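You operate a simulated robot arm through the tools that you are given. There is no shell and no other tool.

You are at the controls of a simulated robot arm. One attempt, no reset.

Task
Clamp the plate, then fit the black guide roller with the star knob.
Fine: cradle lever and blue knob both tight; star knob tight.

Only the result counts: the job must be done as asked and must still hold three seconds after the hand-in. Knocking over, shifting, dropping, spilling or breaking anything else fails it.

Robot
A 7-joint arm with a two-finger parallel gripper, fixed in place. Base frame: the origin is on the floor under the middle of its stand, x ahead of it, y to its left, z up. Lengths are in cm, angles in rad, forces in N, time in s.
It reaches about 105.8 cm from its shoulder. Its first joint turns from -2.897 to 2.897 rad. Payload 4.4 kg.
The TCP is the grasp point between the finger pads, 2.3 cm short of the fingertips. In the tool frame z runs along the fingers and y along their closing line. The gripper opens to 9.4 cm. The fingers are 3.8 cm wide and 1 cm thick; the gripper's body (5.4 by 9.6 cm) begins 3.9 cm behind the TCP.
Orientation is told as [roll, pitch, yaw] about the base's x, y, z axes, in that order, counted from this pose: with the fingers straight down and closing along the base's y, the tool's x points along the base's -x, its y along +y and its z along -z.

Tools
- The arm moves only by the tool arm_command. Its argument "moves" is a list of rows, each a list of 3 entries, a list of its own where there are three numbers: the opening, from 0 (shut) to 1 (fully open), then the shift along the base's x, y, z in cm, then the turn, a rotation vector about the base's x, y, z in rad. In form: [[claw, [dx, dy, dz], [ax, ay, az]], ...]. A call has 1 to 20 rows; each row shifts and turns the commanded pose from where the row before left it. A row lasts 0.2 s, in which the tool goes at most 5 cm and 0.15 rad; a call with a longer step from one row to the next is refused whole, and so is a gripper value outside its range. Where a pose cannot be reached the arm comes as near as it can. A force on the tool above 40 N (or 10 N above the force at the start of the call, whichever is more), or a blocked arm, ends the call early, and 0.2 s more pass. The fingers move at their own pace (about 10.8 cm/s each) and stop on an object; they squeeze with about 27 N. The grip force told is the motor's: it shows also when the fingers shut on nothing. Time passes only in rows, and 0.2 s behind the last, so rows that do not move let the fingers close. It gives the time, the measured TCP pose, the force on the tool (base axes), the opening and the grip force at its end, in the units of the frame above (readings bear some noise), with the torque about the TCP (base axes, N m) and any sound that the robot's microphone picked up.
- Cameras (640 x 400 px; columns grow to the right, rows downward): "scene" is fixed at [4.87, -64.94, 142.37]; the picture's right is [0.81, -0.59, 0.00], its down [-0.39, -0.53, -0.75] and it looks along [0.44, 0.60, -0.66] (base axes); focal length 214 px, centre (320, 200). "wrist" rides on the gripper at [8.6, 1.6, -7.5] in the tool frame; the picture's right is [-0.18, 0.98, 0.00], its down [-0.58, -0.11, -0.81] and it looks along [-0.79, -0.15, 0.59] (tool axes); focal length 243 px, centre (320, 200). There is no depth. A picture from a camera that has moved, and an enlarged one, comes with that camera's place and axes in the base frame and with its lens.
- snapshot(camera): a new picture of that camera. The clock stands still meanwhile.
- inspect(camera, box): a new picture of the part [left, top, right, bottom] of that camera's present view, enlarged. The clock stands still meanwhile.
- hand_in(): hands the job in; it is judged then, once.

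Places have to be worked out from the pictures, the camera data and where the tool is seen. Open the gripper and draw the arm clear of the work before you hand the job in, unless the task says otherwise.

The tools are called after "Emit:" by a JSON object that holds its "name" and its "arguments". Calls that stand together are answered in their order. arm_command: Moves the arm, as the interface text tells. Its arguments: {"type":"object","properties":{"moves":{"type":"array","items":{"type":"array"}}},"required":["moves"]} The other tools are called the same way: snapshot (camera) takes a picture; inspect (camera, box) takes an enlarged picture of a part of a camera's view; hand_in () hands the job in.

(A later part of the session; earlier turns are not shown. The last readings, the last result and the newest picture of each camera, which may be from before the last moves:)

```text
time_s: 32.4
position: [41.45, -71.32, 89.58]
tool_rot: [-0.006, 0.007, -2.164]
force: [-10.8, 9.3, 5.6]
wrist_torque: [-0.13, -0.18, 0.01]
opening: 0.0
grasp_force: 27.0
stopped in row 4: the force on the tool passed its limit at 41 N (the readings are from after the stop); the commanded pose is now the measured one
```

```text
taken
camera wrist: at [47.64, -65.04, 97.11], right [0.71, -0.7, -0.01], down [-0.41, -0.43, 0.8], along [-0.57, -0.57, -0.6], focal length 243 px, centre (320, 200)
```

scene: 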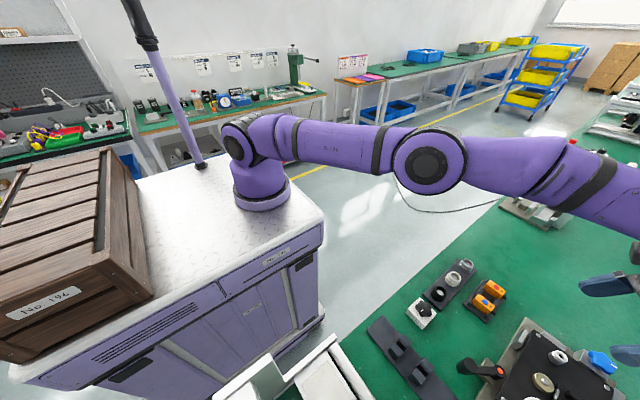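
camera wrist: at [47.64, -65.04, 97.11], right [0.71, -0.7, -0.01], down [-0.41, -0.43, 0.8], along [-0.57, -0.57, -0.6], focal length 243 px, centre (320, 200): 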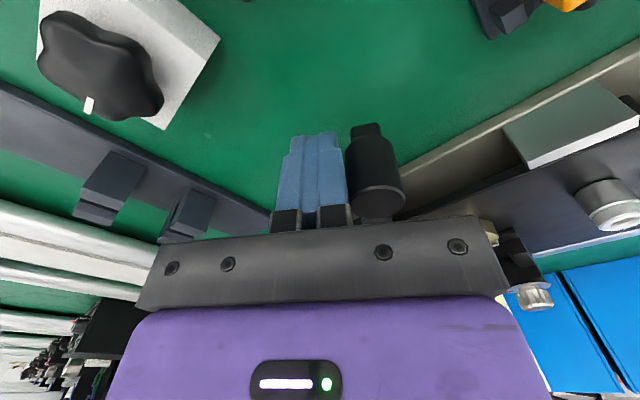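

The lever resists 41 N at its clockwise stop (about 59°), so I consider it tight. I'll retreat without dragging it and move over to the blue knob near (57.3, -89.9).

Emit:
{"name": "arm_command", "arguments": {"moves": [[0, [-0.4, 0.25, 0], [0, 0, 0]], [0, [-0.3, 0.2, 1.0], [0, 0, 0]], [0, [0, 0, 3.5], [0, 0, 0]], [0, [0, 0, 3.5], [0, 0, 0]], [0, [0, 0, 3.0], [0, 0, 0]], [0.7, [2.75, -3.15, 0], [0, 0, 0.134]], [0.7, [2.75, -3.15, 0], [0, 0, 0.134]], [0.7, [2.75, -3.15, 0], [0, 0, 0.134]], [0.7, [2.75, -3.15, 0], [0, 0, 0.134]], [0.7, [2.75, -3.15, 0], [0, 0, 0.134]], [0.7, [2.75, -3.15, 0], [0, 0, 0.134]], [0.7, [0, 0, 0], [0, 0, 0]]]}}

Emit:
{"name": "snapshot", "arguments": {"camera": "wrist"}}

Emit:
{"name": "snapshot", "arguments": {"camera": "scene"}}

```text
time_s: 35.0
position: [56.7, -88.37, 100.29]
tool_rot: [-0.004, 0.008, -1.357]
force: [0.0, 0.8, 1.1]
wrist_torque: [0.0, -0.04, 0.02]
opening: 6.58
grasp_force: 0.1
out of reach, approached as far as the arm can: row 11
```

```text
taken
camera wrist: at [56.48, -79.67, 107.95], right [1.0, 0.03, -0.01], down [0.02, -0.6, 0.8], along [0.02, -0.8, -0.6], focal length 243 px, centre (320, 200)
```

wrist: 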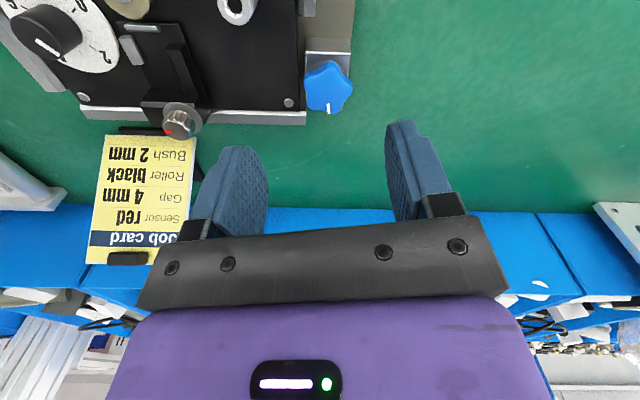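

```text
taken
```

scene: 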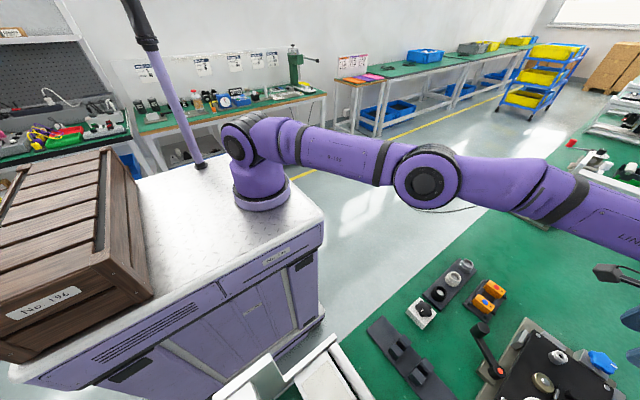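

At this height the reach limit is close, but the knob is right under the fingers at about (57.3, -89.5). I'll zoom in on the knob to see its shape and marker.

Emit:
{"name": "inspect", "arguments": {"camera": "wrist", "box": [270, 30, 390, 130]}}

Emit:
{"name": "inspect", "arguments": {"camera": "scene", "box": [560, 330, 640, 400]}}

```text
4.00 times, centred on (330, 80) of wrist
camera zoom: at [56.48, -79.67, 107.95], right [1.0, 0.03, -0.01], down [0.02, -0.6, 0.8], along [0.02, -0.8, -0.6], focal length 970 px, centre (280, 680)
```

zoom: 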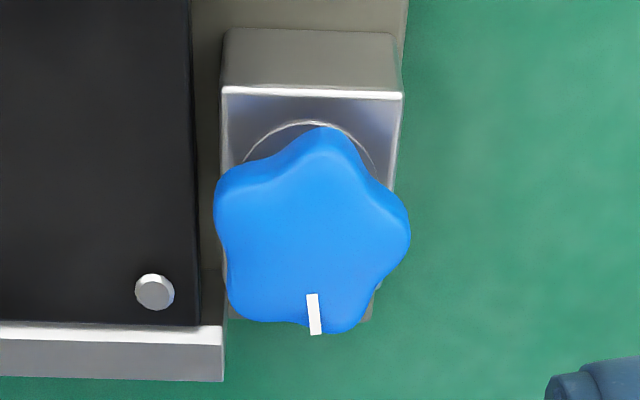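

```text
5.71 times, centred on (600, 365) of scene
camera zoom: at [4.87, -64.94, 142.37], right [0.81, -0.59, 0.0], down [-0.39, -0.53, -0.75], along [0.44, 0.6, -0.66], focal length 1226 px, centre (-1280, -743)
```

zoom: 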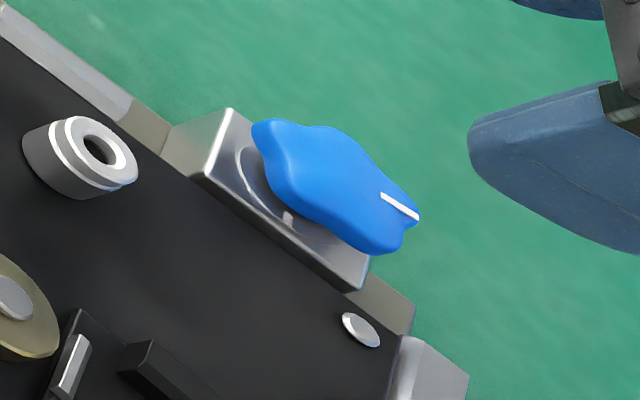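

The knob has five lobes with its white marker pointing to about -y. There also appears to be a small tick on the steel block, so I'll look at that closer.

Emit:
{"name": "inspect", "arguments": {"camera": "scene", "box": [580, 345, 620, 380]}}

Emit:
{"name": "inspect", "arguments": {"camera": "wrist", "box": [300, 40, 370, 120]}}

```text
11.43 times, centred on (600, 362) of scene
camera zoom: at [4.87, -64.94, 142.37], right [0.81, -0.59, 0.0], down [-0.39, -0.53, -0.75], along [0.44, 0.6, -0.66], focal length 2451 px, centre (-2880, -1657)
```

zoom: 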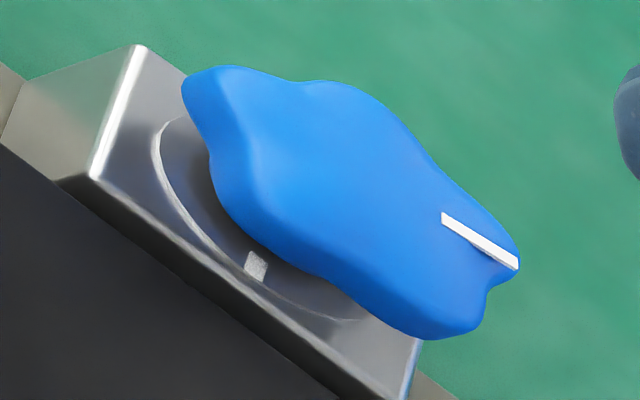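

```text
5.00 times, centred on (335, 80) of wrist
camera zoom: at [56.48, -79.67, 107.95], right [1.0, 0.03, -0.01], down [0.02, -0.6, 0.8], along [0.02, -0.8, -0.6], focal length 1213 px, centre (245, 800)
```

zoom: 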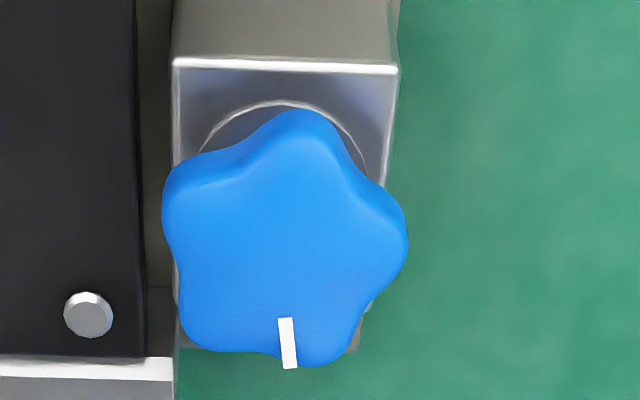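

The steel block carries a tick at the knob's -x side (180°), while the knob's marker points to about 265°. Tightening is likely a clockwise turn of about 85°. I'll rotate the grip to yaw -0.72 so it aligns with a lobe, and descend partway over (57.3, -89.5).

Emit:
{"name": "arm_command", "arguments": {"moves": [[0.7, [0, 0, -1.2], [0, 0, 0.128]], [0.7, [0, 0, -1.2], [0, 0, 0.128]], [0.7, [0, 0, -1.2], [0, 0, 0.128]], [0.7, [0.3, -0.5, -1.2], [0, 0, 0.128]], [0.7, [0.3, -0.6, -1.2], [0, 0, 0.128]], [0.7, [0, 0, 0], [0, 0, 0]]]}}

Emit:
{"name": "snapshot", "arguments": {"camera": "wrist"}}

```text
time_s: 36.4
position: [56.79, -88.42, 94.48]
tool_rot: [-0.003, 0.005, -0.715]
force: [-0.9, 0.6, 0.3]
wrist_torque: [-0.04, 0.01, -0.01]
opening: 6.58
grasp_force: 0.1
out of reach, approached as far as the arm can: row 5
```

```text
taken
camera wrist: at [51.59, -81.59, 102.02], right [0.78, 0.62, 0.0], down [0.37, -0.46, 0.8], along [0.5, -0.63, -0.6], focal length 243 px, centre (320, 200)
```

wrist: 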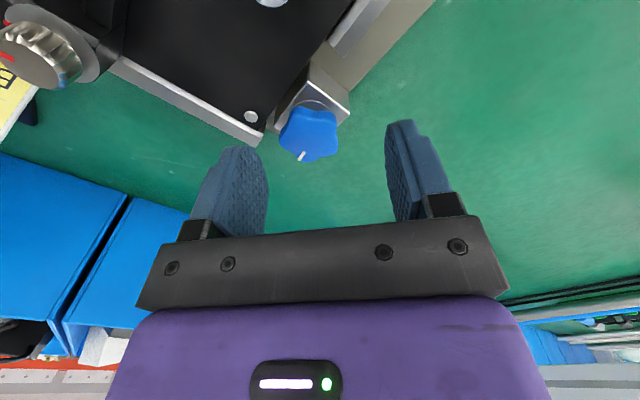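

With a vertical tool the reach ends about 1 cm short of the knob. I'll tilt the fingers slightly outward (0.13 rad), with the tilt direction chosen so it swings through outward during the clockwise turn, then centre over the knob.

Emit:
{"name": "arm_command", "arguments": {"moves": [[0.7, [0, 0, 0], [-0.057, -0.117, 0]], [0.7, [0.25, -0.54, 0], [0, 0, 0]], [0.7, [0.26, -0.54, 0], [0, 0, 0]], [0.7, [0, 0, 0], [0, 0, 0]]]}}

Emit:
{"name": "snapshot", "arguments": {"camera": "wrist"}}

```text
time_s: 37.4
position: [57.5, -89.58, 94.38]
tool_rot: [0.031, -0.119, -0.719]
force: [0.8, 0.2, 0.9]
wrist_torque: [-0.02, -0.02, 0.01]
opening: 6.58
grasp_force: 0.0
```

```text
taken
camera wrist: at [51.39, -82.22, 100.96], right [0.78, 0.62, 0.05], down [0.27, -0.42, 0.87], along [0.56, -0.66, -0.5], focal length 243 px, centre (320, 200)
```

wrist: 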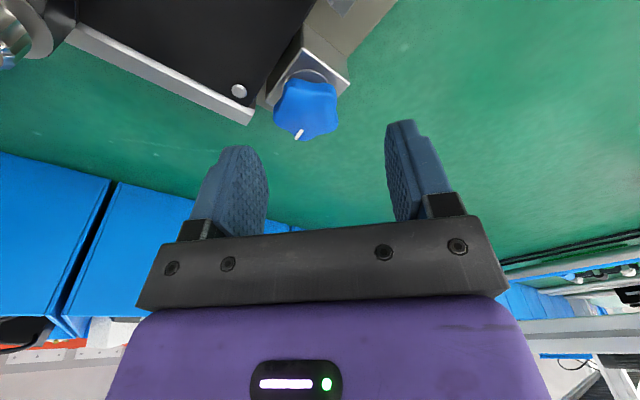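

Now it's in reach. I place the knob centre at about (57.0, -89.4) with its top at about 90.1. I'll narrow the opening, descend over the knob to TCP z ≈ 91, and check before gripping.

Emit:
{"name": "arm_command", "arguments": {"moves": [[0.57, [-0.3, 0.1, 0], [0, 0, 0]], [0.57, [-0.3, 0.1, -1.0], [0, 0, 0]], [0.57, [0, 0, -1.2], [0, 0, 0]], [0.57, [0, 0, -1.2], [0, 0, 0]], [0.57, [0, 0, 0], [0, 0, 0]]]}}

Emit:
{"name": "snapshot", "arguments": {"camera": "wrist"}}

Emit:
{"name": "inspect", "arguments": {"camera": "scene", "box": [560, 310, 640, 400]}}

```text
time_s: 38.6
position: [56.88, -89.19, 91.05]
tool_rot: [0.03, -0.12, -0.718]
force: [-0.4, 0.2, 0.0]
wrist_torque: [-0.01, 0.0, 0.0]
opening: 5.38
grasp_force: 0.1
```

```text
taken
camera wrist: at [50.78, -82.09, 97.62], right [0.78, 0.62, 0.05], down [0.27, -0.42, 0.87], along [0.56, -0.66, -0.5], focal length 243 px, centre (320, 200)
```

wrist: 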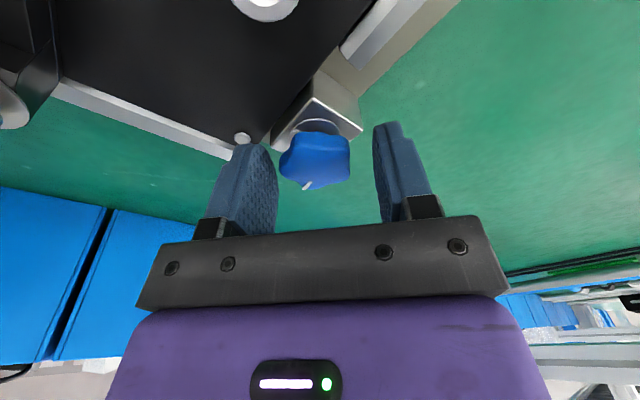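

```text
4.44 times, centred on (600, 355) of scene
camera zoom: at [4.87, -64.94, 142.37], right [0.81, -0.59, 0.0], down [-0.39, -0.53, -0.75], along [0.44, 0.6, -0.66], focal length 953 px, centre (-924, -489)
```

zoom: 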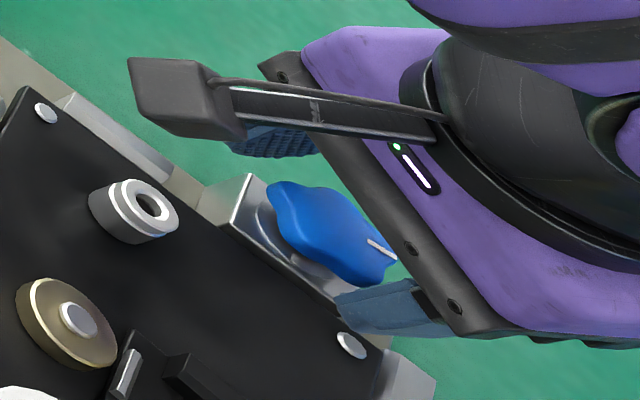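

The knob sits between the fingertips, slightly toward the left finger. I'll shift 0.35 cm that way and close on it.

Emit:
{"name": "arm_command", "arguments": {"moves": [[0.5, [-0.25, -0.22, 0], [0, 0, 0]], [0.3, [0, 0, 0], [0, 0, 0]], [0.2, [0, 0, 0], [0, 0, 0]], [0.1, [0, 0, 0], [0, 0, 0]], [0, [0, 0, 0], [0, 0, 0]]]}}

Emit:
{"name": "snapshot", "arguments": {"camera": "wrist"}}

```text
time_s: 39.8
position: [56.74, -89.48, 90.98]
tool_rot: [0.033, -0.117, -0.719]
force: [2.7, 7.7, -2.9]
wrist_torque: [-0.2, 0.29, 0.06]
opening: 3.59
grasp_force: 44.9
```

```text
taken
camera wrist: at [50.59, -82.24, 97.54], right [0.78, 0.62, 0.05], down [0.27, -0.42, 0.87], along [0.56, -0.66, -0.5], focal length 243 px, centre (320, 200)
```

wrist: 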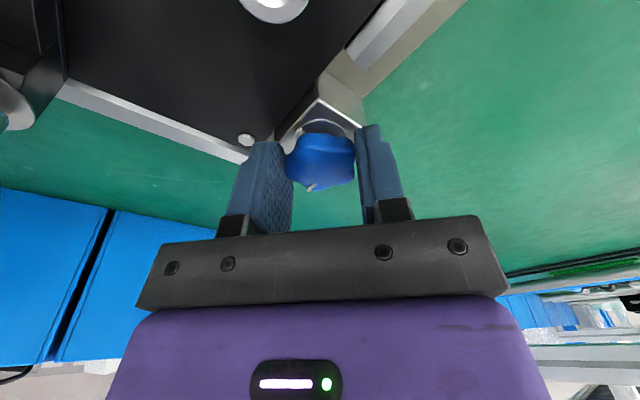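

The grip is on the knob at 3.6 cm. I'll start turning clockwise about the vertical axis and watch the torque.

Emit:
{"name": "arm_command", "arguments": {"moves": [[0, [0.05, 0.05, 0], [0, 0, -0.1]], [0, [0.02, 0.01, 0], [0, 0, -0.1]], [0, [0.02, 0.01, 0], [0, 0, -0.1]], [0, [0.02, 0.01, 0], [0, 0, -0.1]]]}}

Emit:
{"name": "snapshot", "arguments": {"camera": "wrist"}}

```text
time_s: 40.8
position: [56.92, -89.41, 91.04]
tool_rot: [0.031, -0.118, -1.12]
force: [4.8, 20.7, -6.6]
wrist_torque: [-0.2, 0.14, 0.09]
opening: 3.6
grasp_force: 45.8
```

```text
taken
camera wrist: at [54.09, -80.27, 97.51], right [0.96, 0.27, 0.05], down [0.09, -0.49, 0.87], along [0.26, -0.83, -0.5], focal length 243 px, centre (320, 200)
```

wrist: 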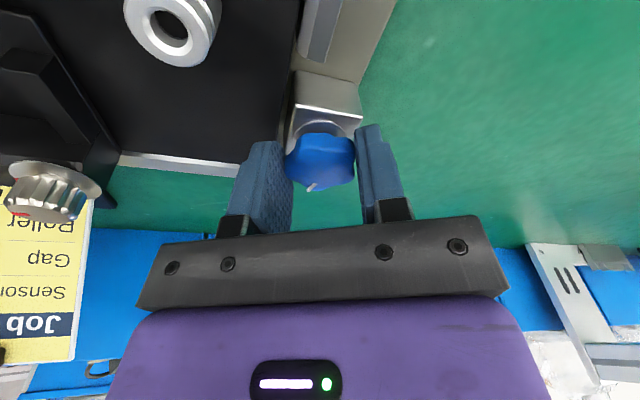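

The knob turns with the grip, but a lateral force of about 20 N shows the knob axis is slightly toward +x/+y of my estimate. I'll relieve that and continue clockwise, adjusting as I go.

Emit:
{"name": "arm_command", "arguments": {"moves": [[0, [-0.05, 0.12, 0], [0, 0, -0.06]], [0, [0.02, 0.035, 0], [0, 0, -0.1]], [0, [0.02, 0.032, 0], [0, 0, -0.1]], [0, [0.025, 0.03, 0], [0, 0, -0.1]]]}}

Emit:
{"name": "snapshot", "arguments": {"camera": "wrist"}}

```text
time_s: 41.8
position: [57.11, -89.33, 90.96]
tool_rot: [0.029, -0.121, -1.479]
force: [25.9, -5.7, -17.8]
wrist_torque: [-0.56, 0.06, 0.14]
opening: 3.61
grasp_force: 44.9
```

```text
taken
camera wrist: at [57.65, -79.75, 97.46], right [0.99, -0.09, 0.05], down [-0.09, -0.49, 0.87], along [-0.05, -0.87, -0.5], focal length 243 px, centre (320, 200)
```

wrist: 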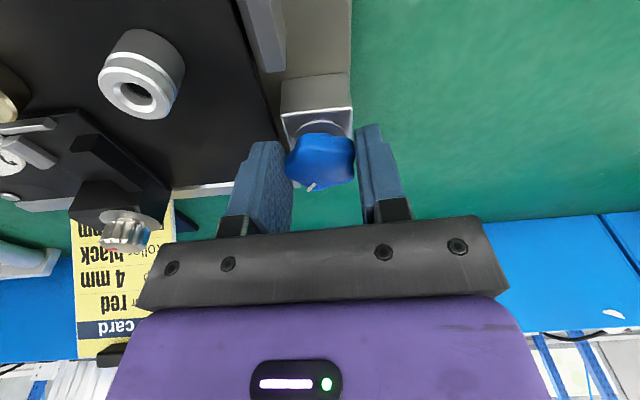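

The lateral force is now along +x with some downward pull. I'll relieve the position a bit before turning further.

Emit:
{"name": "arm_command", "arguments": {"moves": [[0, [0.12, -0.02, -0.1], [0, 0, 0]], [0, [0, 0, 0], [0, 0, 0]]]}}

```text
time_s: 42.4
position: [57.1, -89.34, 90.94]
tool_rot: [0.03, -0.12, -1.478]
force: [22.7, -5.3, -14.0]
wrist_torque: [0.01, 0.22, 0.13]
opening: 3.58
grasp_force: 45.0
```

From the measured path the knob axis works out to about (57.1, -89.9), and there's almost no torque about it so far. I'll relieve the offset and continue clockwise along the corrected arc.

Emit:
{"name": "arm_command", "arguments": {"moves": [[0, [0.2, -0.05, -0.1], [0, 0, 0]], [0, [0.15, -0.05, -0.05], [0, 0, 0]], [0, [0.055, -0.008, 0], [0, 0, -0.1]], [0, [0.053, -0.012, 0], [0, 0, -0.1]], [0, [0.05, -0.018, 0], [0, 0, -0.1]]]}}

Emit:
{"name": "snapshot", "arguments": {"camera": "wrist"}}

```text
time_s: 43.6
position: [57.21, -89.2, 90.8]
tool_rot: [0.028, -0.119, -1.782]
force: [-20.1, 27.3, 0.7]
wrist_torque: [0.45, 0.79, -0.13]
opening: 3.62
grasp_force: 45.3
```

```text
taken
camera wrist: at [60.66, -80.36, 97.36], right [0.92, -0.38, 0.05], down [-0.23, -0.44, 0.87], along [-0.31, -0.81, -0.5], focal length 243 px, centre (320, 200)
```

wrist: 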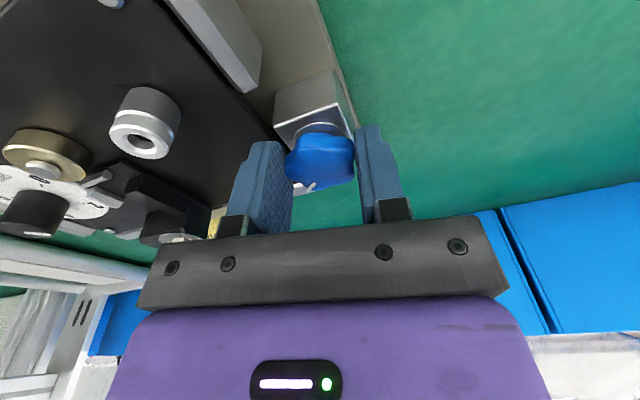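

Rotated about 61° so far, with side force but still almost no torque about the knob axis. I'll relieve the side load and continue.

Emit:
{"name": "arm_command", "arguments": {"moves": [[0, [-0.12, 0.2, 0], [0, 0, 0]], [0, [-0.03, 0.08, 0], [0, 0, 0]], [0, [0.05, 0.0, 0], [0, 0, -0.1]], [0, [0.05, 0.0, 0], [0, 0, -0.1]]]}}

Emit:
{"name": "snapshot", "arguments": {"camera": "wrist"}}

```text
time_s: 44.6
position: [57.38, -89.31, 90.74]
tool_rot: [0.031, -0.123, -1.981]
force: [-5.9, -23.3, -1.2]
wrist_torque: [-0.89, 0.71, -0.01]
opening: 3.59
grasp_force: 44.7
```

```text
taken
camera wrist: at [62.43, -81.17, 97.31], right [0.83, -0.56, 0.05], down [-0.31, -0.39, 0.87], along [-0.46, -0.74, -0.49], focal length 243 px, centre (320, 200)
```

wrist: 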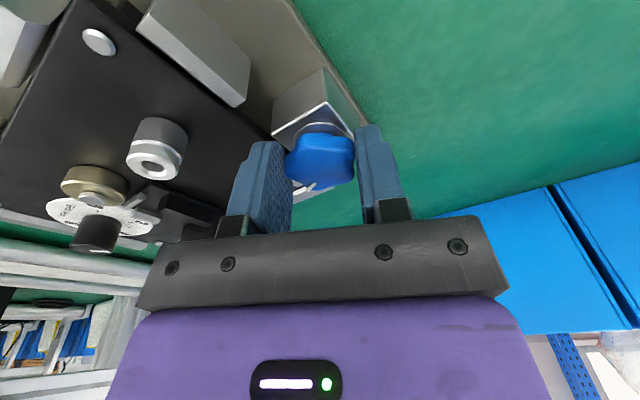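

Turned about 72° now. I'll relieve y and turn the remaining amount in small steps, watching for torque.

Emit:
{"name": "arm_command", "arguments": {"moves": [[0, [-0.02, -0.17, 0], [0, 0, 0]], [0, [0.04, 0.0, 0], [0, 0, -0.08]], [0, [0.04, -0.01, 0], [0, 0, -0.08]]]}}

```text
time_s: 45.4
position: [57.37, -89.36, 90.79]
tool_rot: [0.03, -0.12, -2.143]
force: [-12.1, -18.0, 3.3]
wrist_torque: [-0.07, 0.49, -0.03]
opening: 3.58
grasp_force: 44.9
```

There's still no torque at about 82°. I'll keep going in small steps.

Emit:
{"name": "arm_command", "arguments": {"moves": [[0, [-0.1, -0.15, 0], [0, 0, 0]], [0, [0.03, -0.02, 0], [0, 0, -0.08]], [0, [0.03, -0.02, 0], [0, 0, -0.08]], [0, [0.03, -0.02, 0], [0, 0, -0.08]]]}}

Emit:
{"name": "snapshot", "arguments": {"camera": "wrist"}}

Emit:
{"name": "inspect", "arguments": {"camera": "scene", "box": [560, 310, 640, 400]}}

```text
time_s: 46.4
position: [57.53, -89.41, 90.72]
tool_rot: [0.03, -0.118, -2.38]
force: [-8.1, 1.1, 1.8]
wrist_torque: [0.37, 0.41, -0.05]
opening: 3.6
grasp_force: 45.0
```

```text
taken
camera wrist: at [65.39, -83.9, 97.26], right [0.55, -0.83, 0.05], down [-0.44, -0.24, 0.87], along [-0.71, -0.5, -0.5], focal length 243 px, centre (320, 200)
```

wrist: 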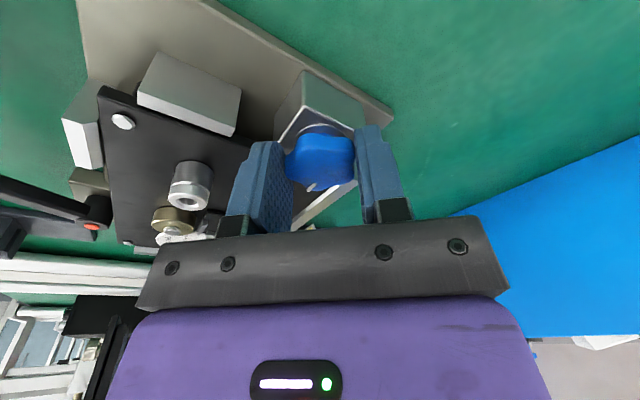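

```text
4.44 times, centred on (600, 355) of scene
camera zoom: at [4.87, -64.94, 142.37], right [0.81, -0.59, 0.0], down [-0.39, -0.53, -0.75], along [0.44, 0.6, -0.66], focal length 953 px, centre (-924, -489)
```

zoom: 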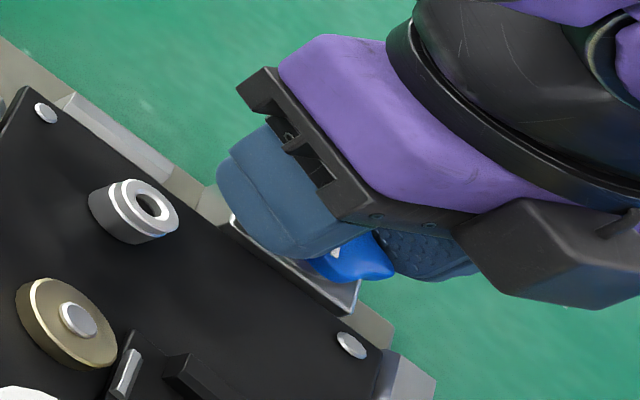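

About 95° turned and still free, so tightness comes further on. I'll continue clockwise.

Emit:
{"name": "arm_command", "arguments": {"moves": [[0, [0.02, -0.03, 0], [0, 0, -0.1]], [0, [0.02, -0.04, 0], [0, 0, -0.1]], [0, [0.01, -0.04, 0], [0, 0, -0.1]]]}}

```text
time_s: 46.9
position: [57.55, -89.3, 90.74]
tool_rot: [0.041, -0.12, -2.514]
force: [10.9, -26.2, -8.4]
wrist_torque: [-0.11, -0.03, 0.35]
opening: 3.62
grasp_force: 45.1
out of reach, approached as far as the arm can: row 1
stopped in row 2: the force on the tool passed its limit at 45 N (the readings are from after the stop); the commanded pose is now the measured one
```

The arm ran out of range here and the force limit tripped. I'll release the knob, lift clear and view it before regripping for another stroke.

Emit:
{"name": "arm_command", "arguments": {"moves": [[0.3, [0, 0, 0], [0, 0, 0]], [0.57, [0, 0, 0], [0, 0, 0]], [0.57, [0, 0, 0], [0, 0, 0]], [0.57, [0, 0, 1.5], [0, 0, 0]], [0.57, [0, 0, 2.0], [0, 0, 0]], [0.57, [0, 0, 2.0], [0, 0, 0]]]}}

Emit:
{"name": "snapshot", "arguments": {"camera": "wrist"}}

Emit:
{"name": "inspect", "arguments": {"camera": "scene", "box": [560, 310, 640, 400]}}

```text
time_s: 48.3
position: [57.72, -89.25, 96.38]
tool_rot: [0.037, -0.118, -2.513]
force: [-0.6, -0.1, -0.3]
wrist_torque: [0.0, 0.04, 0.01]
opening: 5.38
grasp_force: 0.2
```

```text
taken
camera wrist: at [66.22, -84.77, 102.93], right [0.43, -0.9, 0.06], down [-0.47, -0.17, 0.86], along [-0.77, -0.4, -0.5], focal length 243 px, centre (320, 200)
```

wrist: 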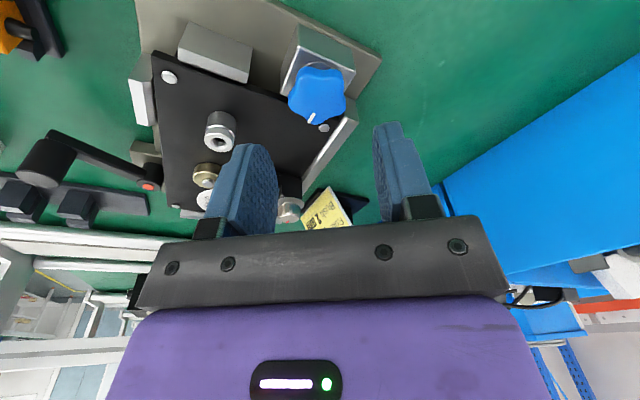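

```text
4.44 times, centred on (600, 355) of scene
camera zoom: at [4.87, -64.94, 142.37], right [0.81, -0.59, 0.0], down [-0.39, -0.53, -0.75], along [0.44, 0.6, -0.66], focal length 953 px, centre (-924, -489)
```

zoom: 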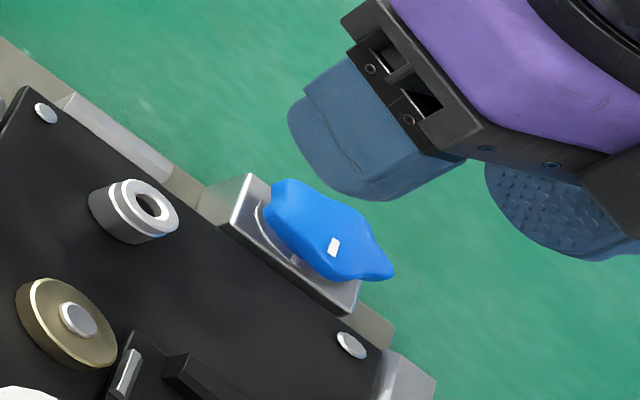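

Let me zoom in on the marker relative to the tick.

Emit:
{"name": "inspect", "arguments": {"camera": "scene", "box": [580, 345, 620, 380]}}

Emit:
{"name": "inspect", "arguments": {"camera": "wrist", "box": [270, 40, 370, 140]}}

```text
11.43 times, centred on (600, 362) of scene
camera zoom: at [4.87, -64.94, 142.37], right [0.81, -0.59, 0.0], down [-0.39, -0.53, -0.75], along [0.44, 0.6, -0.66], focal length 2451 px, centre (-2880, -1657)
```

zoom: 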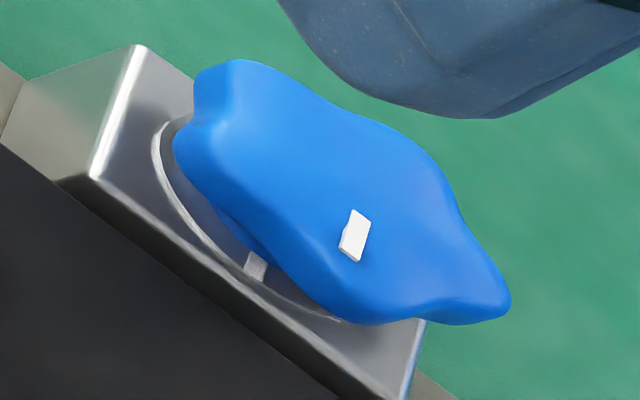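

```text
4.00 times, centred on (320, 90) of wrist
camera zoom: at [66.22, -84.77, 102.93], right [0.43, -0.9, 0.06], down [-0.47, -0.17, 0.86], along [-0.77, -0.4, -0.5], focal length 970 px, centre (320, 640)
```

zoom: 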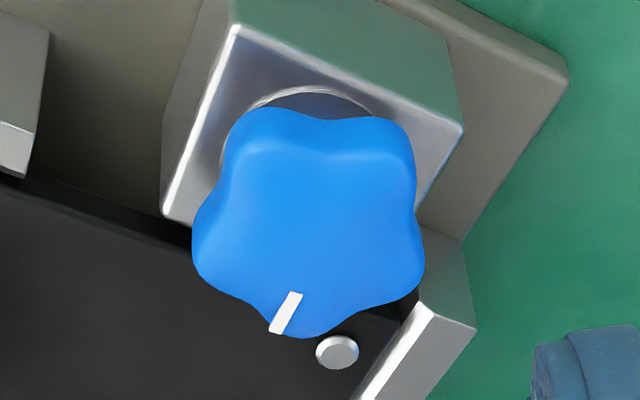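

The marker now points to about 182°, essentially at the tick, so the knob turned about 96° and the last bit of twist was probably it hitting tight. To verify, I'll rotate back, regrip centred on the axis (57.2, -89.7) and apply clockwise torque.

Emit:
{"name": "arm_command", "arguments": {"moves": [[0.57, [-0.05, -0.03, 0], [0, 0, 0.143]], [0.57, [-0.05, -0.03, 0], [0, 0, 0.143]], [0.57, [-0.05, -0.03, 0], [0, 0, 0.143]], [0.57, [-0.05, -0.03, 0], [0, 0, 0.143]], [0.57, [-0.05, -0.03, 0], [0, 0, 0.143]], [0.57, [-0.05, -0.03, 0], [0, 0, 0.143]], [0.57, [-0.05, -0.03, 0], [0, 0, 0.143]], [0.57, [-0.05, -0.03, 0], [0, 0, 0.143]], [0.57, [-0.05, -0.03, 0], [0, 0, 0.143]], [0.57, [-0.05, -0.03, 0], [0, 0, 0.143]], [0.57, [-0.05, -0.03, 0], [0, 0, 0.143]], [0.57, [-0.05, -0.03, 0], [0, 0, 0.143]], [0.57, [-0.05, -0.03, 0], [0, 0, 0.143]], [0.57, [-0.05, -0.03, 0], [0, 0, 0.143]], [0.57, [0, 0, 0], [0, 0, 0]]]}}

Emit:
{"name": "snapshot", "arguments": {"camera": "wrist"}}

```text
time_s: 51.5
position: [57.07, -89.91, 96.4]
tool_rot: [0.038, -0.118, -0.512]
force: [0.7, -0.1, 0.0]
wrist_torque: [0.0, -0.02, 0.01]
opening: 5.34
grasp_force: 0.0
out of reach, approached as far as the arm can: row 1, 3, 6, 13
```

```text
taken
camera wrist: at [49.48, -84.08, 102.95], right [0.64, 0.77, 0.06], down [0.35, -0.36, 0.86], along [0.69, -0.53, -0.5], focal length 243 px, centre (320, 200)
```

wrist: 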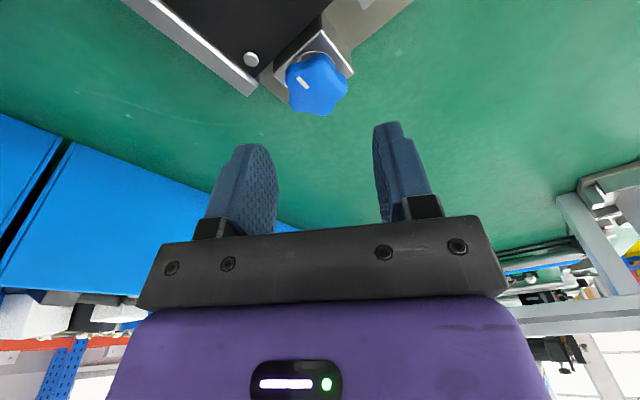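

I'm back at yaw -0.51 over the knob. Now descending and regripping.

Emit:
{"name": "arm_command", "arguments": {"moves": [[0.57, [-0.05, 0.2, -1.8], [0, 0, 0]], [0.57, [0, 0, -1.8], [0, 0, 0]], [0.57, [0, 0, -1.8], [0, 0, 0]], [0.57, [0, 0, 0], [0, 0, 0]]]}}

Emit:
{"name": "snapshot", "arguments": {"camera": "wrist"}}

```text
time_s: 52.5
position: [56.9, -89.63, 90.86]
tool_rot: [0.038, -0.119, -0.51]
force: [-0.3, 1.3, 0.1]
wrist_torque: [0.02, 0.0, 0.04]
opening: 5.36
grasp_force: 0.1
```

```text
taken
camera wrist: at [49.37, -83.89, 97.48], right [0.64, 0.77, 0.06], down [0.35, -0.36, 0.86], along [0.69, -0.53, -0.5], focal length 243 px, centre (320, 200)
```

wrist: 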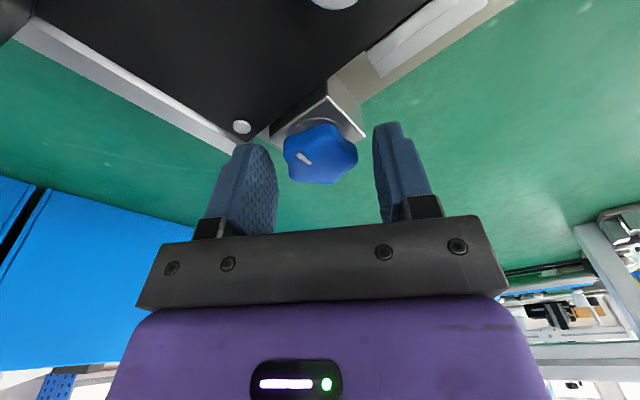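

The knob is centred between the fingers. I'll close, then twist clockwise in small steps.

Emit:
{"name": "arm_command", "arguments": {"moves": [[0.3, [-0.05, -0.05, 0], [0, 0, 0]], [0, [0, 0, 0], [0, 0, 0]], [0, [0, 0, 0], [0, 0, 0]], [0, [0, 0, 0], [0, 0, 0]]]}}

Emit:
{"name": "arm_command", "arguments": {"moves": [[0, [0, 0, 0], [0, 0, -0.06]], [0, [0, 0, 0], [0, 0, -0.06]]]}}

Emit:
{"name": "snapshot", "arguments": {"camera": "wrist"}}

```text
time_s: 53.5
position: [56.89, -89.76, 90.94]
tool_rot: [0.038, -0.119, -0.512]
force: [4.7, -1.9, -6.9]
wrist_torque: [-0.48, 0.09, -0.01]
opening: 3.6
grasp_force: 46.0
```

```text
time_s: 54.1
position: [57.03, -89.71, 90.87]
tool_rot: [0.041, -0.118, -0.632]
force: [2.6, 12.1, -6.3]
wrist_torque: [-0.1, 0.22, 0.68]
opening: 3.62
grasp_force: 44.3
```

```text
taken
camera wrist: at [50.19, -83.11, 97.51], right [0.72, 0.69, 0.06], down [0.31, -0.4, 0.86], along [0.62, -0.61, -0.5], focal length 243 px, centre (320, 200)
```

wrist: 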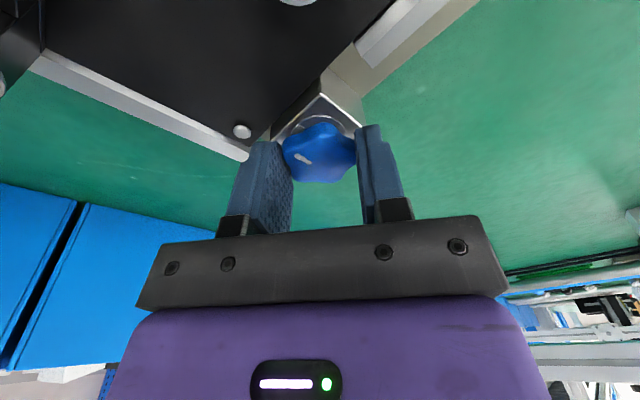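

Torque about z jumps to 0.68 N·m within 0.12 rad, so the knob is resisting now. I'll twist a bit more to seat it firmly.

Emit:
{"name": "arm_command", "arguments": {"moves": [[0, [0, 0.08, 0], [0, 0, -0.06]], [0, [0, 0, 0], [0, 0, -0.06]], [0, [0, 0, 0], [0, 0, 0]]]}}

Emit:
{"name": "snapshot", "arguments": {"camera": "wrist"}}

```text
time_s: 54.9
position: [56.95, -89.82, 91.01]
tool_rot: [0.038, -0.118, -0.752]
force: [4.4, 9.5, -6.8]
wrist_torque: [-0.21, 0.32, 0.57]
opening: 3.59
grasp_force: 45.3
```

```text
taken
camera wrist: at [51.0, -82.26, 97.53], right [0.8, 0.59, 0.06], down [0.26, -0.43, 0.86], along [0.54, -0.68, -0.5], focal length 243 px, centre (320, 200)
```

wrist: 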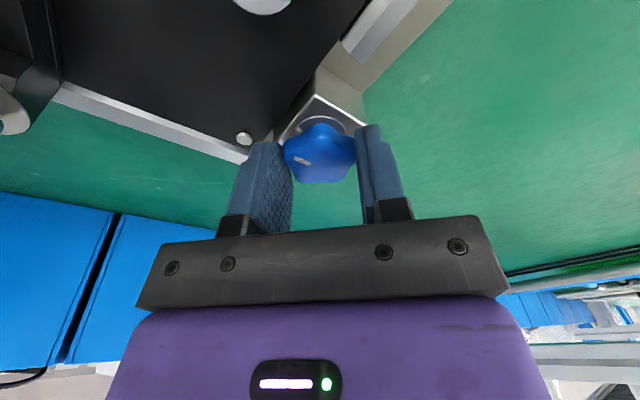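

The knob is still turning with the grip, now against about 0.6 N·m, so it's in the tightening zone. I'll keep turning.

Emit:
{"name": "arm_command", "arguments": {"moves": [[0, [0, 0.05, 0], [0, 0, -0.08]], [0, [0.01, 0.02, 0], [0, 0, -0.08]], [0, [0.01, 0.02, 0], [0, 0, -0.08]], [0, [0.01, 0.02, 0], [0, 0, -0.08]]]}}

Emit:
{"name": "snapshot", "arguments": {"camera": "wrist"}}

```text
time_s: 55.9
position: [56.87, -89.63, 91.15]
tool_rot: [0.039, -0.119, -1.074]
force: [6.5, 6.4, -2.5]
wrist_torque: [-0.12, 0.2, 0.63]
opening: 3.63
grasp_force: 45.4
```

```text
taken
camera wrist: at [53.68, -80.63, 97.56], right [0.95, 0.31, 0.06], down [0.11, -0.49, 0.87], along [0.3, -0.81, -0.5], focal length 243 px, centre (320, 200)
```

wrist: 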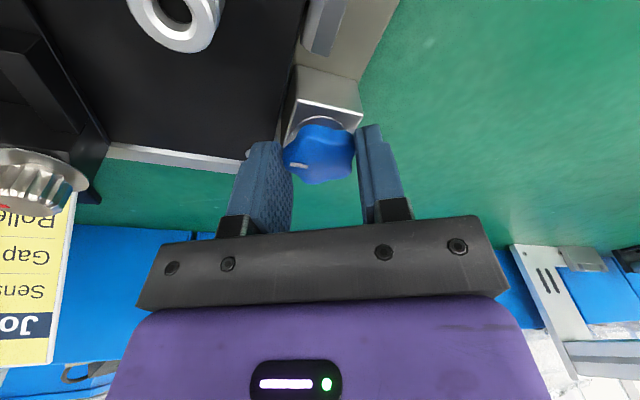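

Let me zoom in to check whether the knob is still turning with the grip or slipping.

Emit:
{"name": "inspect", "arguments": {"camera": "wrist", "box": [270, 110, 370, 200]}}

Emit:
{"name": "inspect", "arguments": {"camera": "scene", "box": [570, 330, 640, 390]}}

```text
4.44 times, centred on (320, 155) of wrist
camera zoom: at [53.68, -80.63, 97.56], right [0.95, 0.31, 0.06], down [0.11, -0.49, 0.87], along [0.3, -0.81, -0.5], focal length 1078 px, centre (320, 400)
```

zoom: 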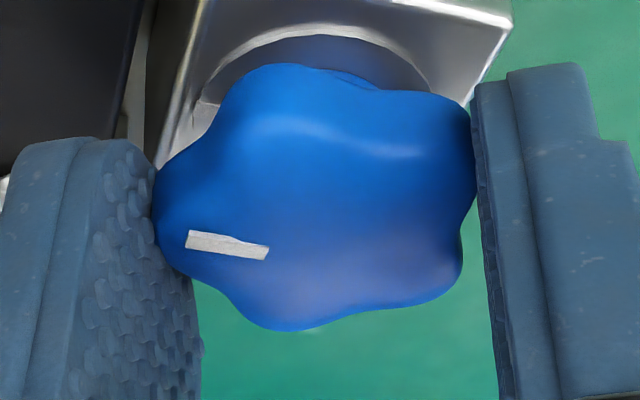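

```text
6.67 times, centred on (605, 360) of scene
camera zoom: at [4.87, -64.94, 142.37], right [0.81, -0.59, 0.0], down [-0.39, -0.53, -0.75], along [0.44, 0.6, -0.66], focal length 1430 px, centre (-1580, -867)
```

zoom: 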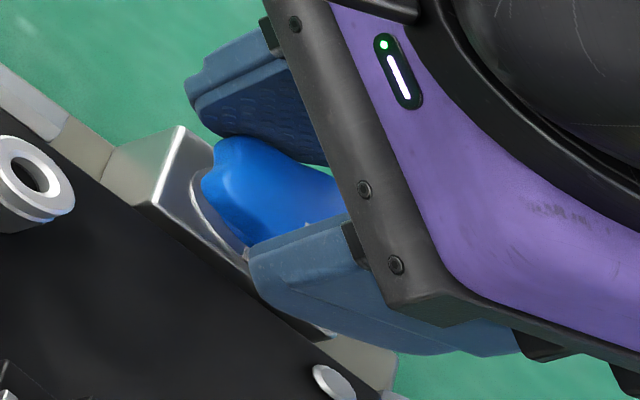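

The marker remains at 180°, exactly on the tick, while the grip slips at about 0.65 N·m. The blue knob is therefore hard against its tight stop. I'll release, lift off, and straighten the tool.

Emit:
{"name": "arm_command", "arguments": {"moves": [[0.3, [0, 0, 0], [0, 0, 0]], [0.57, [0, 0, 0], [0, 0, 0]], [0.57, [0, 0, 0], [0, 0, 0]], [0.57, [0, 0, 1.5], [0, 0, 0]], [0.57, [0, 0, 2.5], [0, 0, 0]], [0.57, [0, 0, 3.5], [0, 0, 0]], [0.57, [-1, 2, 3.5], [0, 0, 0]], [0.57, [-1, 3, 0], [0, 0, 0]]]}}

Emit:
{"name": "inspect", "arguments": {"camera": "scene", "box": [460, 310, 640, 400]}}

Emit:
{"name": "snapshot", "arguments": {"camera": "wrist"}}

```text
time_s: 57.7
position: [54.9, -84.58, 101.99]
tool_rot: [0.039, -0.118, -1.072]
force: [-0.4, -0.1, -1.0]
wrist_torque: [0.04, -0.02, 0.01]
opening: 5.38
grasp_force: 0.1
```

```text
3.56 times, centred on (550, 355) of scene
camera zoom: at [4.87, -64.94, 142.37], right [0.81, -0.59, 0.0], down [-0.39, -0.53, -0.75], along [0.44, 0.6, -0.66], focal length 763 px, centre (-498, -351)
```

zoom: 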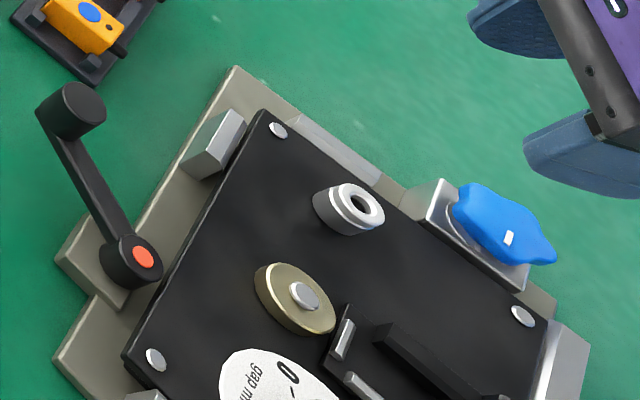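

```text
taken
camera wrist: at [51.6, -75.62, 108.39], right [0.95, 0.31, 0.06], down [0.11, -0.49, 0.86], along [0.3, -0.81, -0.5], focal length 243 px, centre (320, 200)
```

wrist: 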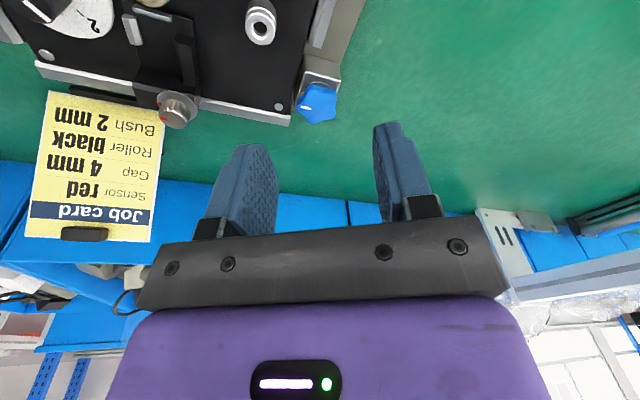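

The lever is at 60° and the blue knob's marker is on its tick. Next I'll straighten the tool and look closely at the post and gold disc to confirm the roller's seat.

Emit:
{"name": "arm_command", "arguments": {"moves": [[0.57, [-0.5, 2.0, 0], [0.094, 0.09, 0]], [0.57, [-1, 2.5, -1], [0, 0, 0]], [0.57, [-1, 1.5, -2], [0, 0, 0]], [0.57, [0, 0, 0], [0, 0, 0]]]}}

Emit:
{"name": "snapshot", "arguments": {"camera": "wrist"}}

Emit:
{"name": "inspect", "arguments": {"camera": "wrist", "box": [220, 20, 400, 140]}}

```text
time_s: 58.7
position: [52.49, -78.65, 99.09]
tool_rot: [0.004, 0.008, -1.07]
force: [1.1, -0.4, 0.2]
wrist_torque: [0.0, 0.01, 0.0]
opening: 5.37
grasp_force: 0.1
```

```text
taken
camera wrist: at [49.75, -70.38, 106.59], right [0.95, 0.31, 0.0], down [0.18, -0.57, 0.8], along [0.25, -0.76, -0.6], focal length 243 px, centre (320, 200)
```

wrist: 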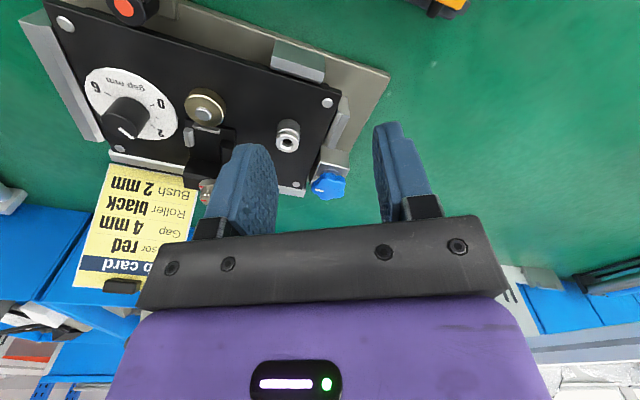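

```text
3.33 times, centred on (310, 80) of wrist
camera zoom: at [49.75, -70.38, 106.59], right [0.95, 0.31, 0.0], down [0.18, -0.57, 0.8], along [0.25, -0.76, -0.6], focal length 809 px, centre (353, 600)
```

zoom: 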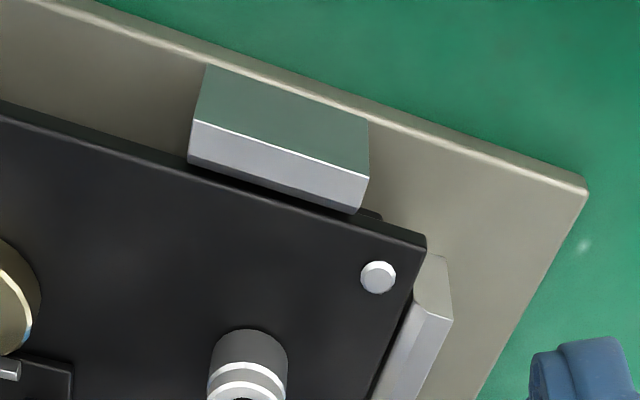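

Zooming on the post and gold disc.

Emit:
{"name": "inspect", "arguments": {"camera": "wrist", "box": [170, 70, 330, 190]}}

Emit:
{"name": "inspect", "arguments": {"camera": "scene", "box": [520, 335, 580, 400]}}

```text
3.33 times, centred on (250, 130) of wrist
camera zoom: at [49.75, -70.38, 106.59], right [0.95, 0.31, 0.0], down [0.18, -0.57, 0.8], along [0.25, -0.76, -0.6], focal length 809 px, centre (553, 433)
```

zoom: 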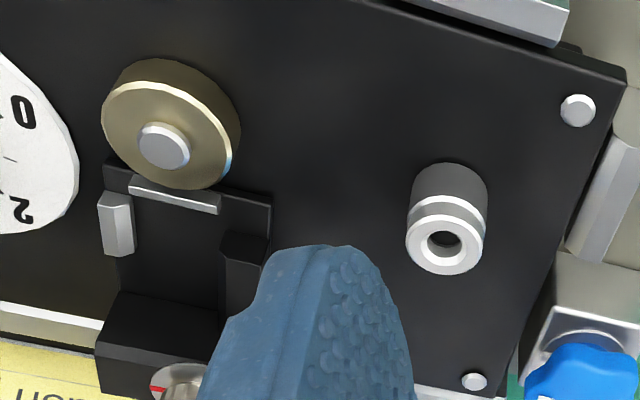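

```text
6.15 times, centred on (550, 368) of scene
camera zoom: at [4.87, -64.94, 142.37], right [0.81, -0.59, 0.0], down [-0.39, -0.53, -0.75], along [0.44, 0.6, -0.66], focal length 1320 px, centre (-1095, -831)
```

zoom: 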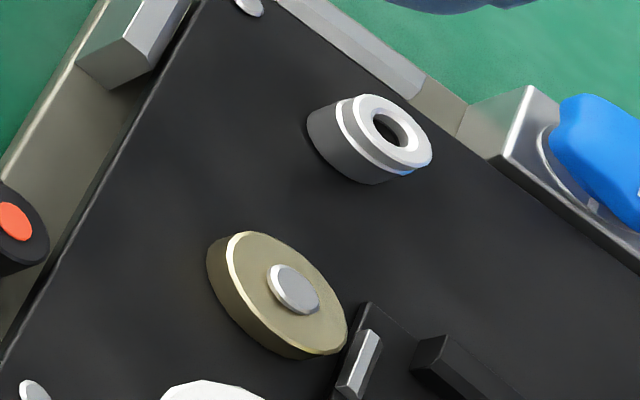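

The post is a shouldered cylinder with a tapped hole, about 2 cm in diameter and near (51.3, -84.4). The roller slips over it and the star knob screws in on top. Now I'll go over to the black roller with the closing line along y.

Emit:
{"name": "arm_command", "arguments": {"moves": [[0.6, [-0.85, 2.0, 0.1], [0, 0, 0.134]], [0.6, [-0.85, 2.0, 0.1], [0, 0, 0.134]], [0.6, [-0.85, 2.0, 0.1], [0, 0, 0.134]], [0.6, [-0.85, 2.0, 0.1], [0, 0, 0.134]], [0.6, [-0.85, 2.0, 0.1], [0, 0, 0.134]], [0.6, [-0.85, 2.0, 0.1], [0, 0, 0.134]], [0.6, [-0.85, 2.0, 0.1], [0, 0, 0.134]], [0.6, [-0.85, 2.0, 0.1], [0, 0, 0.132]], [0.6, [0, 0, 0], [0, 0, 0]]]}}

Emit:
{"name": "snapshot", "arguments": {"camera": "wrist"}}

Emit:
{"name": "inspect", "arguments": {"camera": "wrist", "box": [260, 20, 400, 130]}}

```text
time_s: 60.7
position: [45.69, -62.8, 99.7]
tool_rot: [0.005, 0.007, 0.003]
force: [0.6, 0.6, 0.6]
wrist_torque: [0.01, 0.01, 0.02]
opening: 5.66
grasp_force: 0.0
```

```text
taken
camera wrist: at [37.19, -61.17, 107.34], right [0.18, 0.98, 0.0], down [0.59, -0.11, 0.8], along [0.79, -0.14, -0.6], focal length 243 px, centre (320, 200)
```

wrist: 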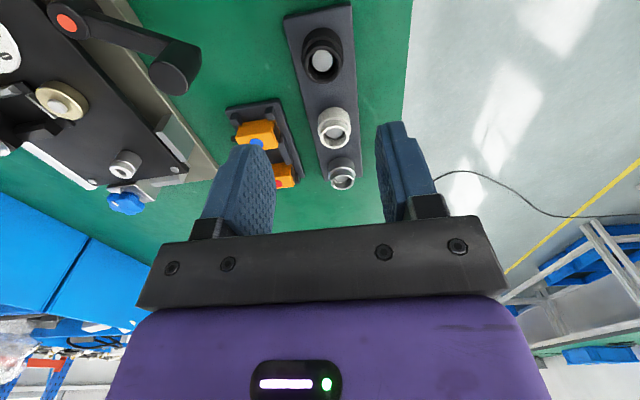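

```text
3.64 times, centred on (330, 75) of wrist
camera zoom: at [37.19, -61.17, 107.34], right [0.18, 0.98, 0.0], down [0.59, -0.11, 0.8], along [0.79, -0.14, -0.6], focal length 882 px, centre (284, 654)
```

zoom: 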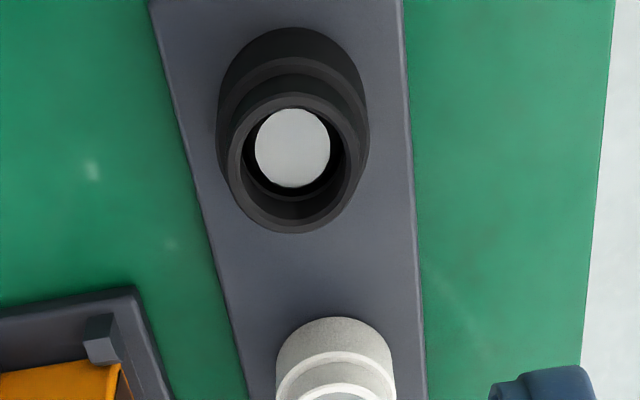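

The black roller's centre works out at (46.1, -62.45), with its top at about 87 and the holder surface at about 84. I'll centre and descend to just above it.

Emit:
{"name": "arm_command", "arguments": {"moves": [[0.6, [0.2, 0.17, -3], [0, 0, 0]], [0.6, [0.2, 0.17, -3], [0, 0, 0]], [0.6, [0, 0, -2.2], [0, 0, 0]], [0.6, [0, 0, 0], [0, 0, 0]]]}}

Emit:
{"name": "snapshot", "arguments": {"camera": "wrist"}}

Emit:
{"name": "inspect", "arguments": {"camera": "wrist", "box": [240, 60, 400, 180]}}

```text
time_s: 61.7
position: [46.03, -62.35, 91.75]
tool_rot: [0.003, 0.006, 0.001]
force: [0.7, -0.1, 0.1]
wrist_torque: [0.01, 0.03, -0.04]
opening: 5.66
grasp_force: 0.1
```

```text
taken
camera wrist: at [37.51, -60.73, 99.32], right [0.18, 0.98, 0.0], down [0.59, -0.11, 0.8], along [0.79, -0.15, -0.6], focal length 243 px, centre (320, 200)
```

wrist: 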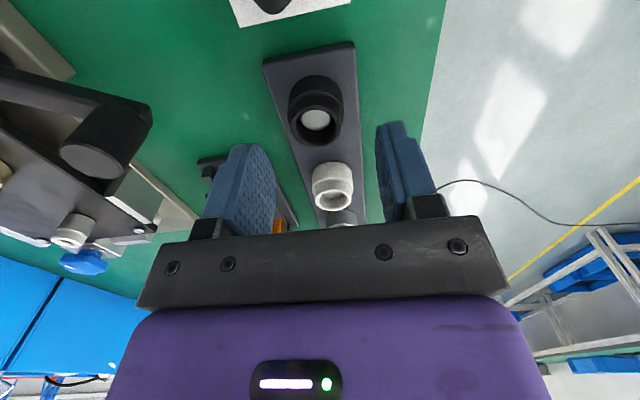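

```text
3.33 times, centred on (320, 120) of wrist
camera zoom: at [37.51, -60.73, 99.32], right [0.18, 0.98, 0.0], down [0.59, -0.11, 0.8], along [0.79, -0.15, -0.6], focal length 809 px, centre (320, 467)
```

zoom: 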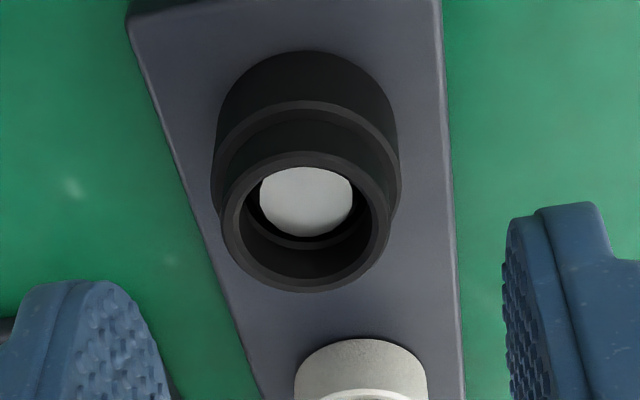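

The roller is slightly toward -y and +x of the TCP. I'll shift to about (46.3, -62.6), descend to z ≈ 86.9 and check before gripping.

Emit:
{"name": "arm_command", "arguments": {"moves": [[0.6, [0.25, -0.25, -1.5], [0, 0, 0]], [0.6, [0, 0, -1.8], [0, 0, 0]], [0.6, [0, 0, -1.5], [0, 0, 0]], [0.6, [0, 0, 0], [0, 0, 0]]]}}

Emit:
{"name": "snapshot", "arguments": {"camera": "wrist"}}

Emit:
{"name": "inspect", "arguments": {"camera": "wrist", "box": [240, 100, 400, 220]}}

```text
time_s: 62.7
position: [46.46, -62.55, 86.84]
tool_rot: [0.005, 0.007, 0.002]
force: [-0.3, 0.0, -0.2]
wrist_torque: [-0.01, 0.03, 0.0]
opening: 5.62
grasp_force: 0.0
```

```text
taken
camera wrist: at [37.89, -60.99, 94.45], right [0.18, 0.98, 0.0], down [0.59, -0.11, 0.8], along [0.79, -0.15, -0.6], focal length 243 px, centre (320, 200)
```

wrist: 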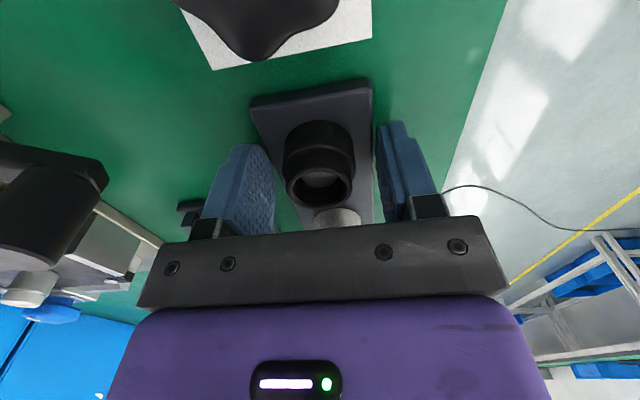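

```text
3.33 times, centred on (320, 160) of wrist
camera zoom: at [37.89, -60.99, 94.45], right [0.18, 0.98, 0.0], down [0.59, -0.11, 0.8], along [0.79, -0.15, -0.6], focal length 809 px, centre (320, 333)
```

zoom: 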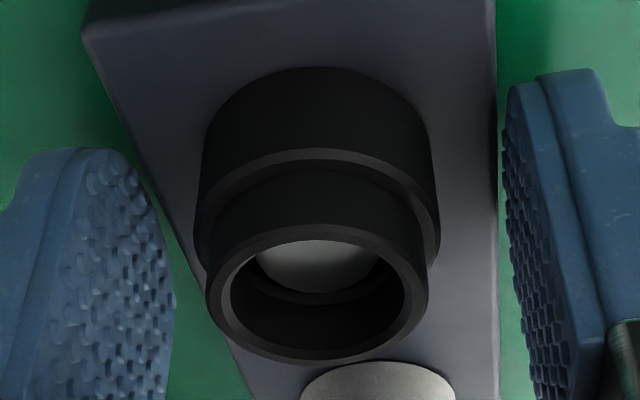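

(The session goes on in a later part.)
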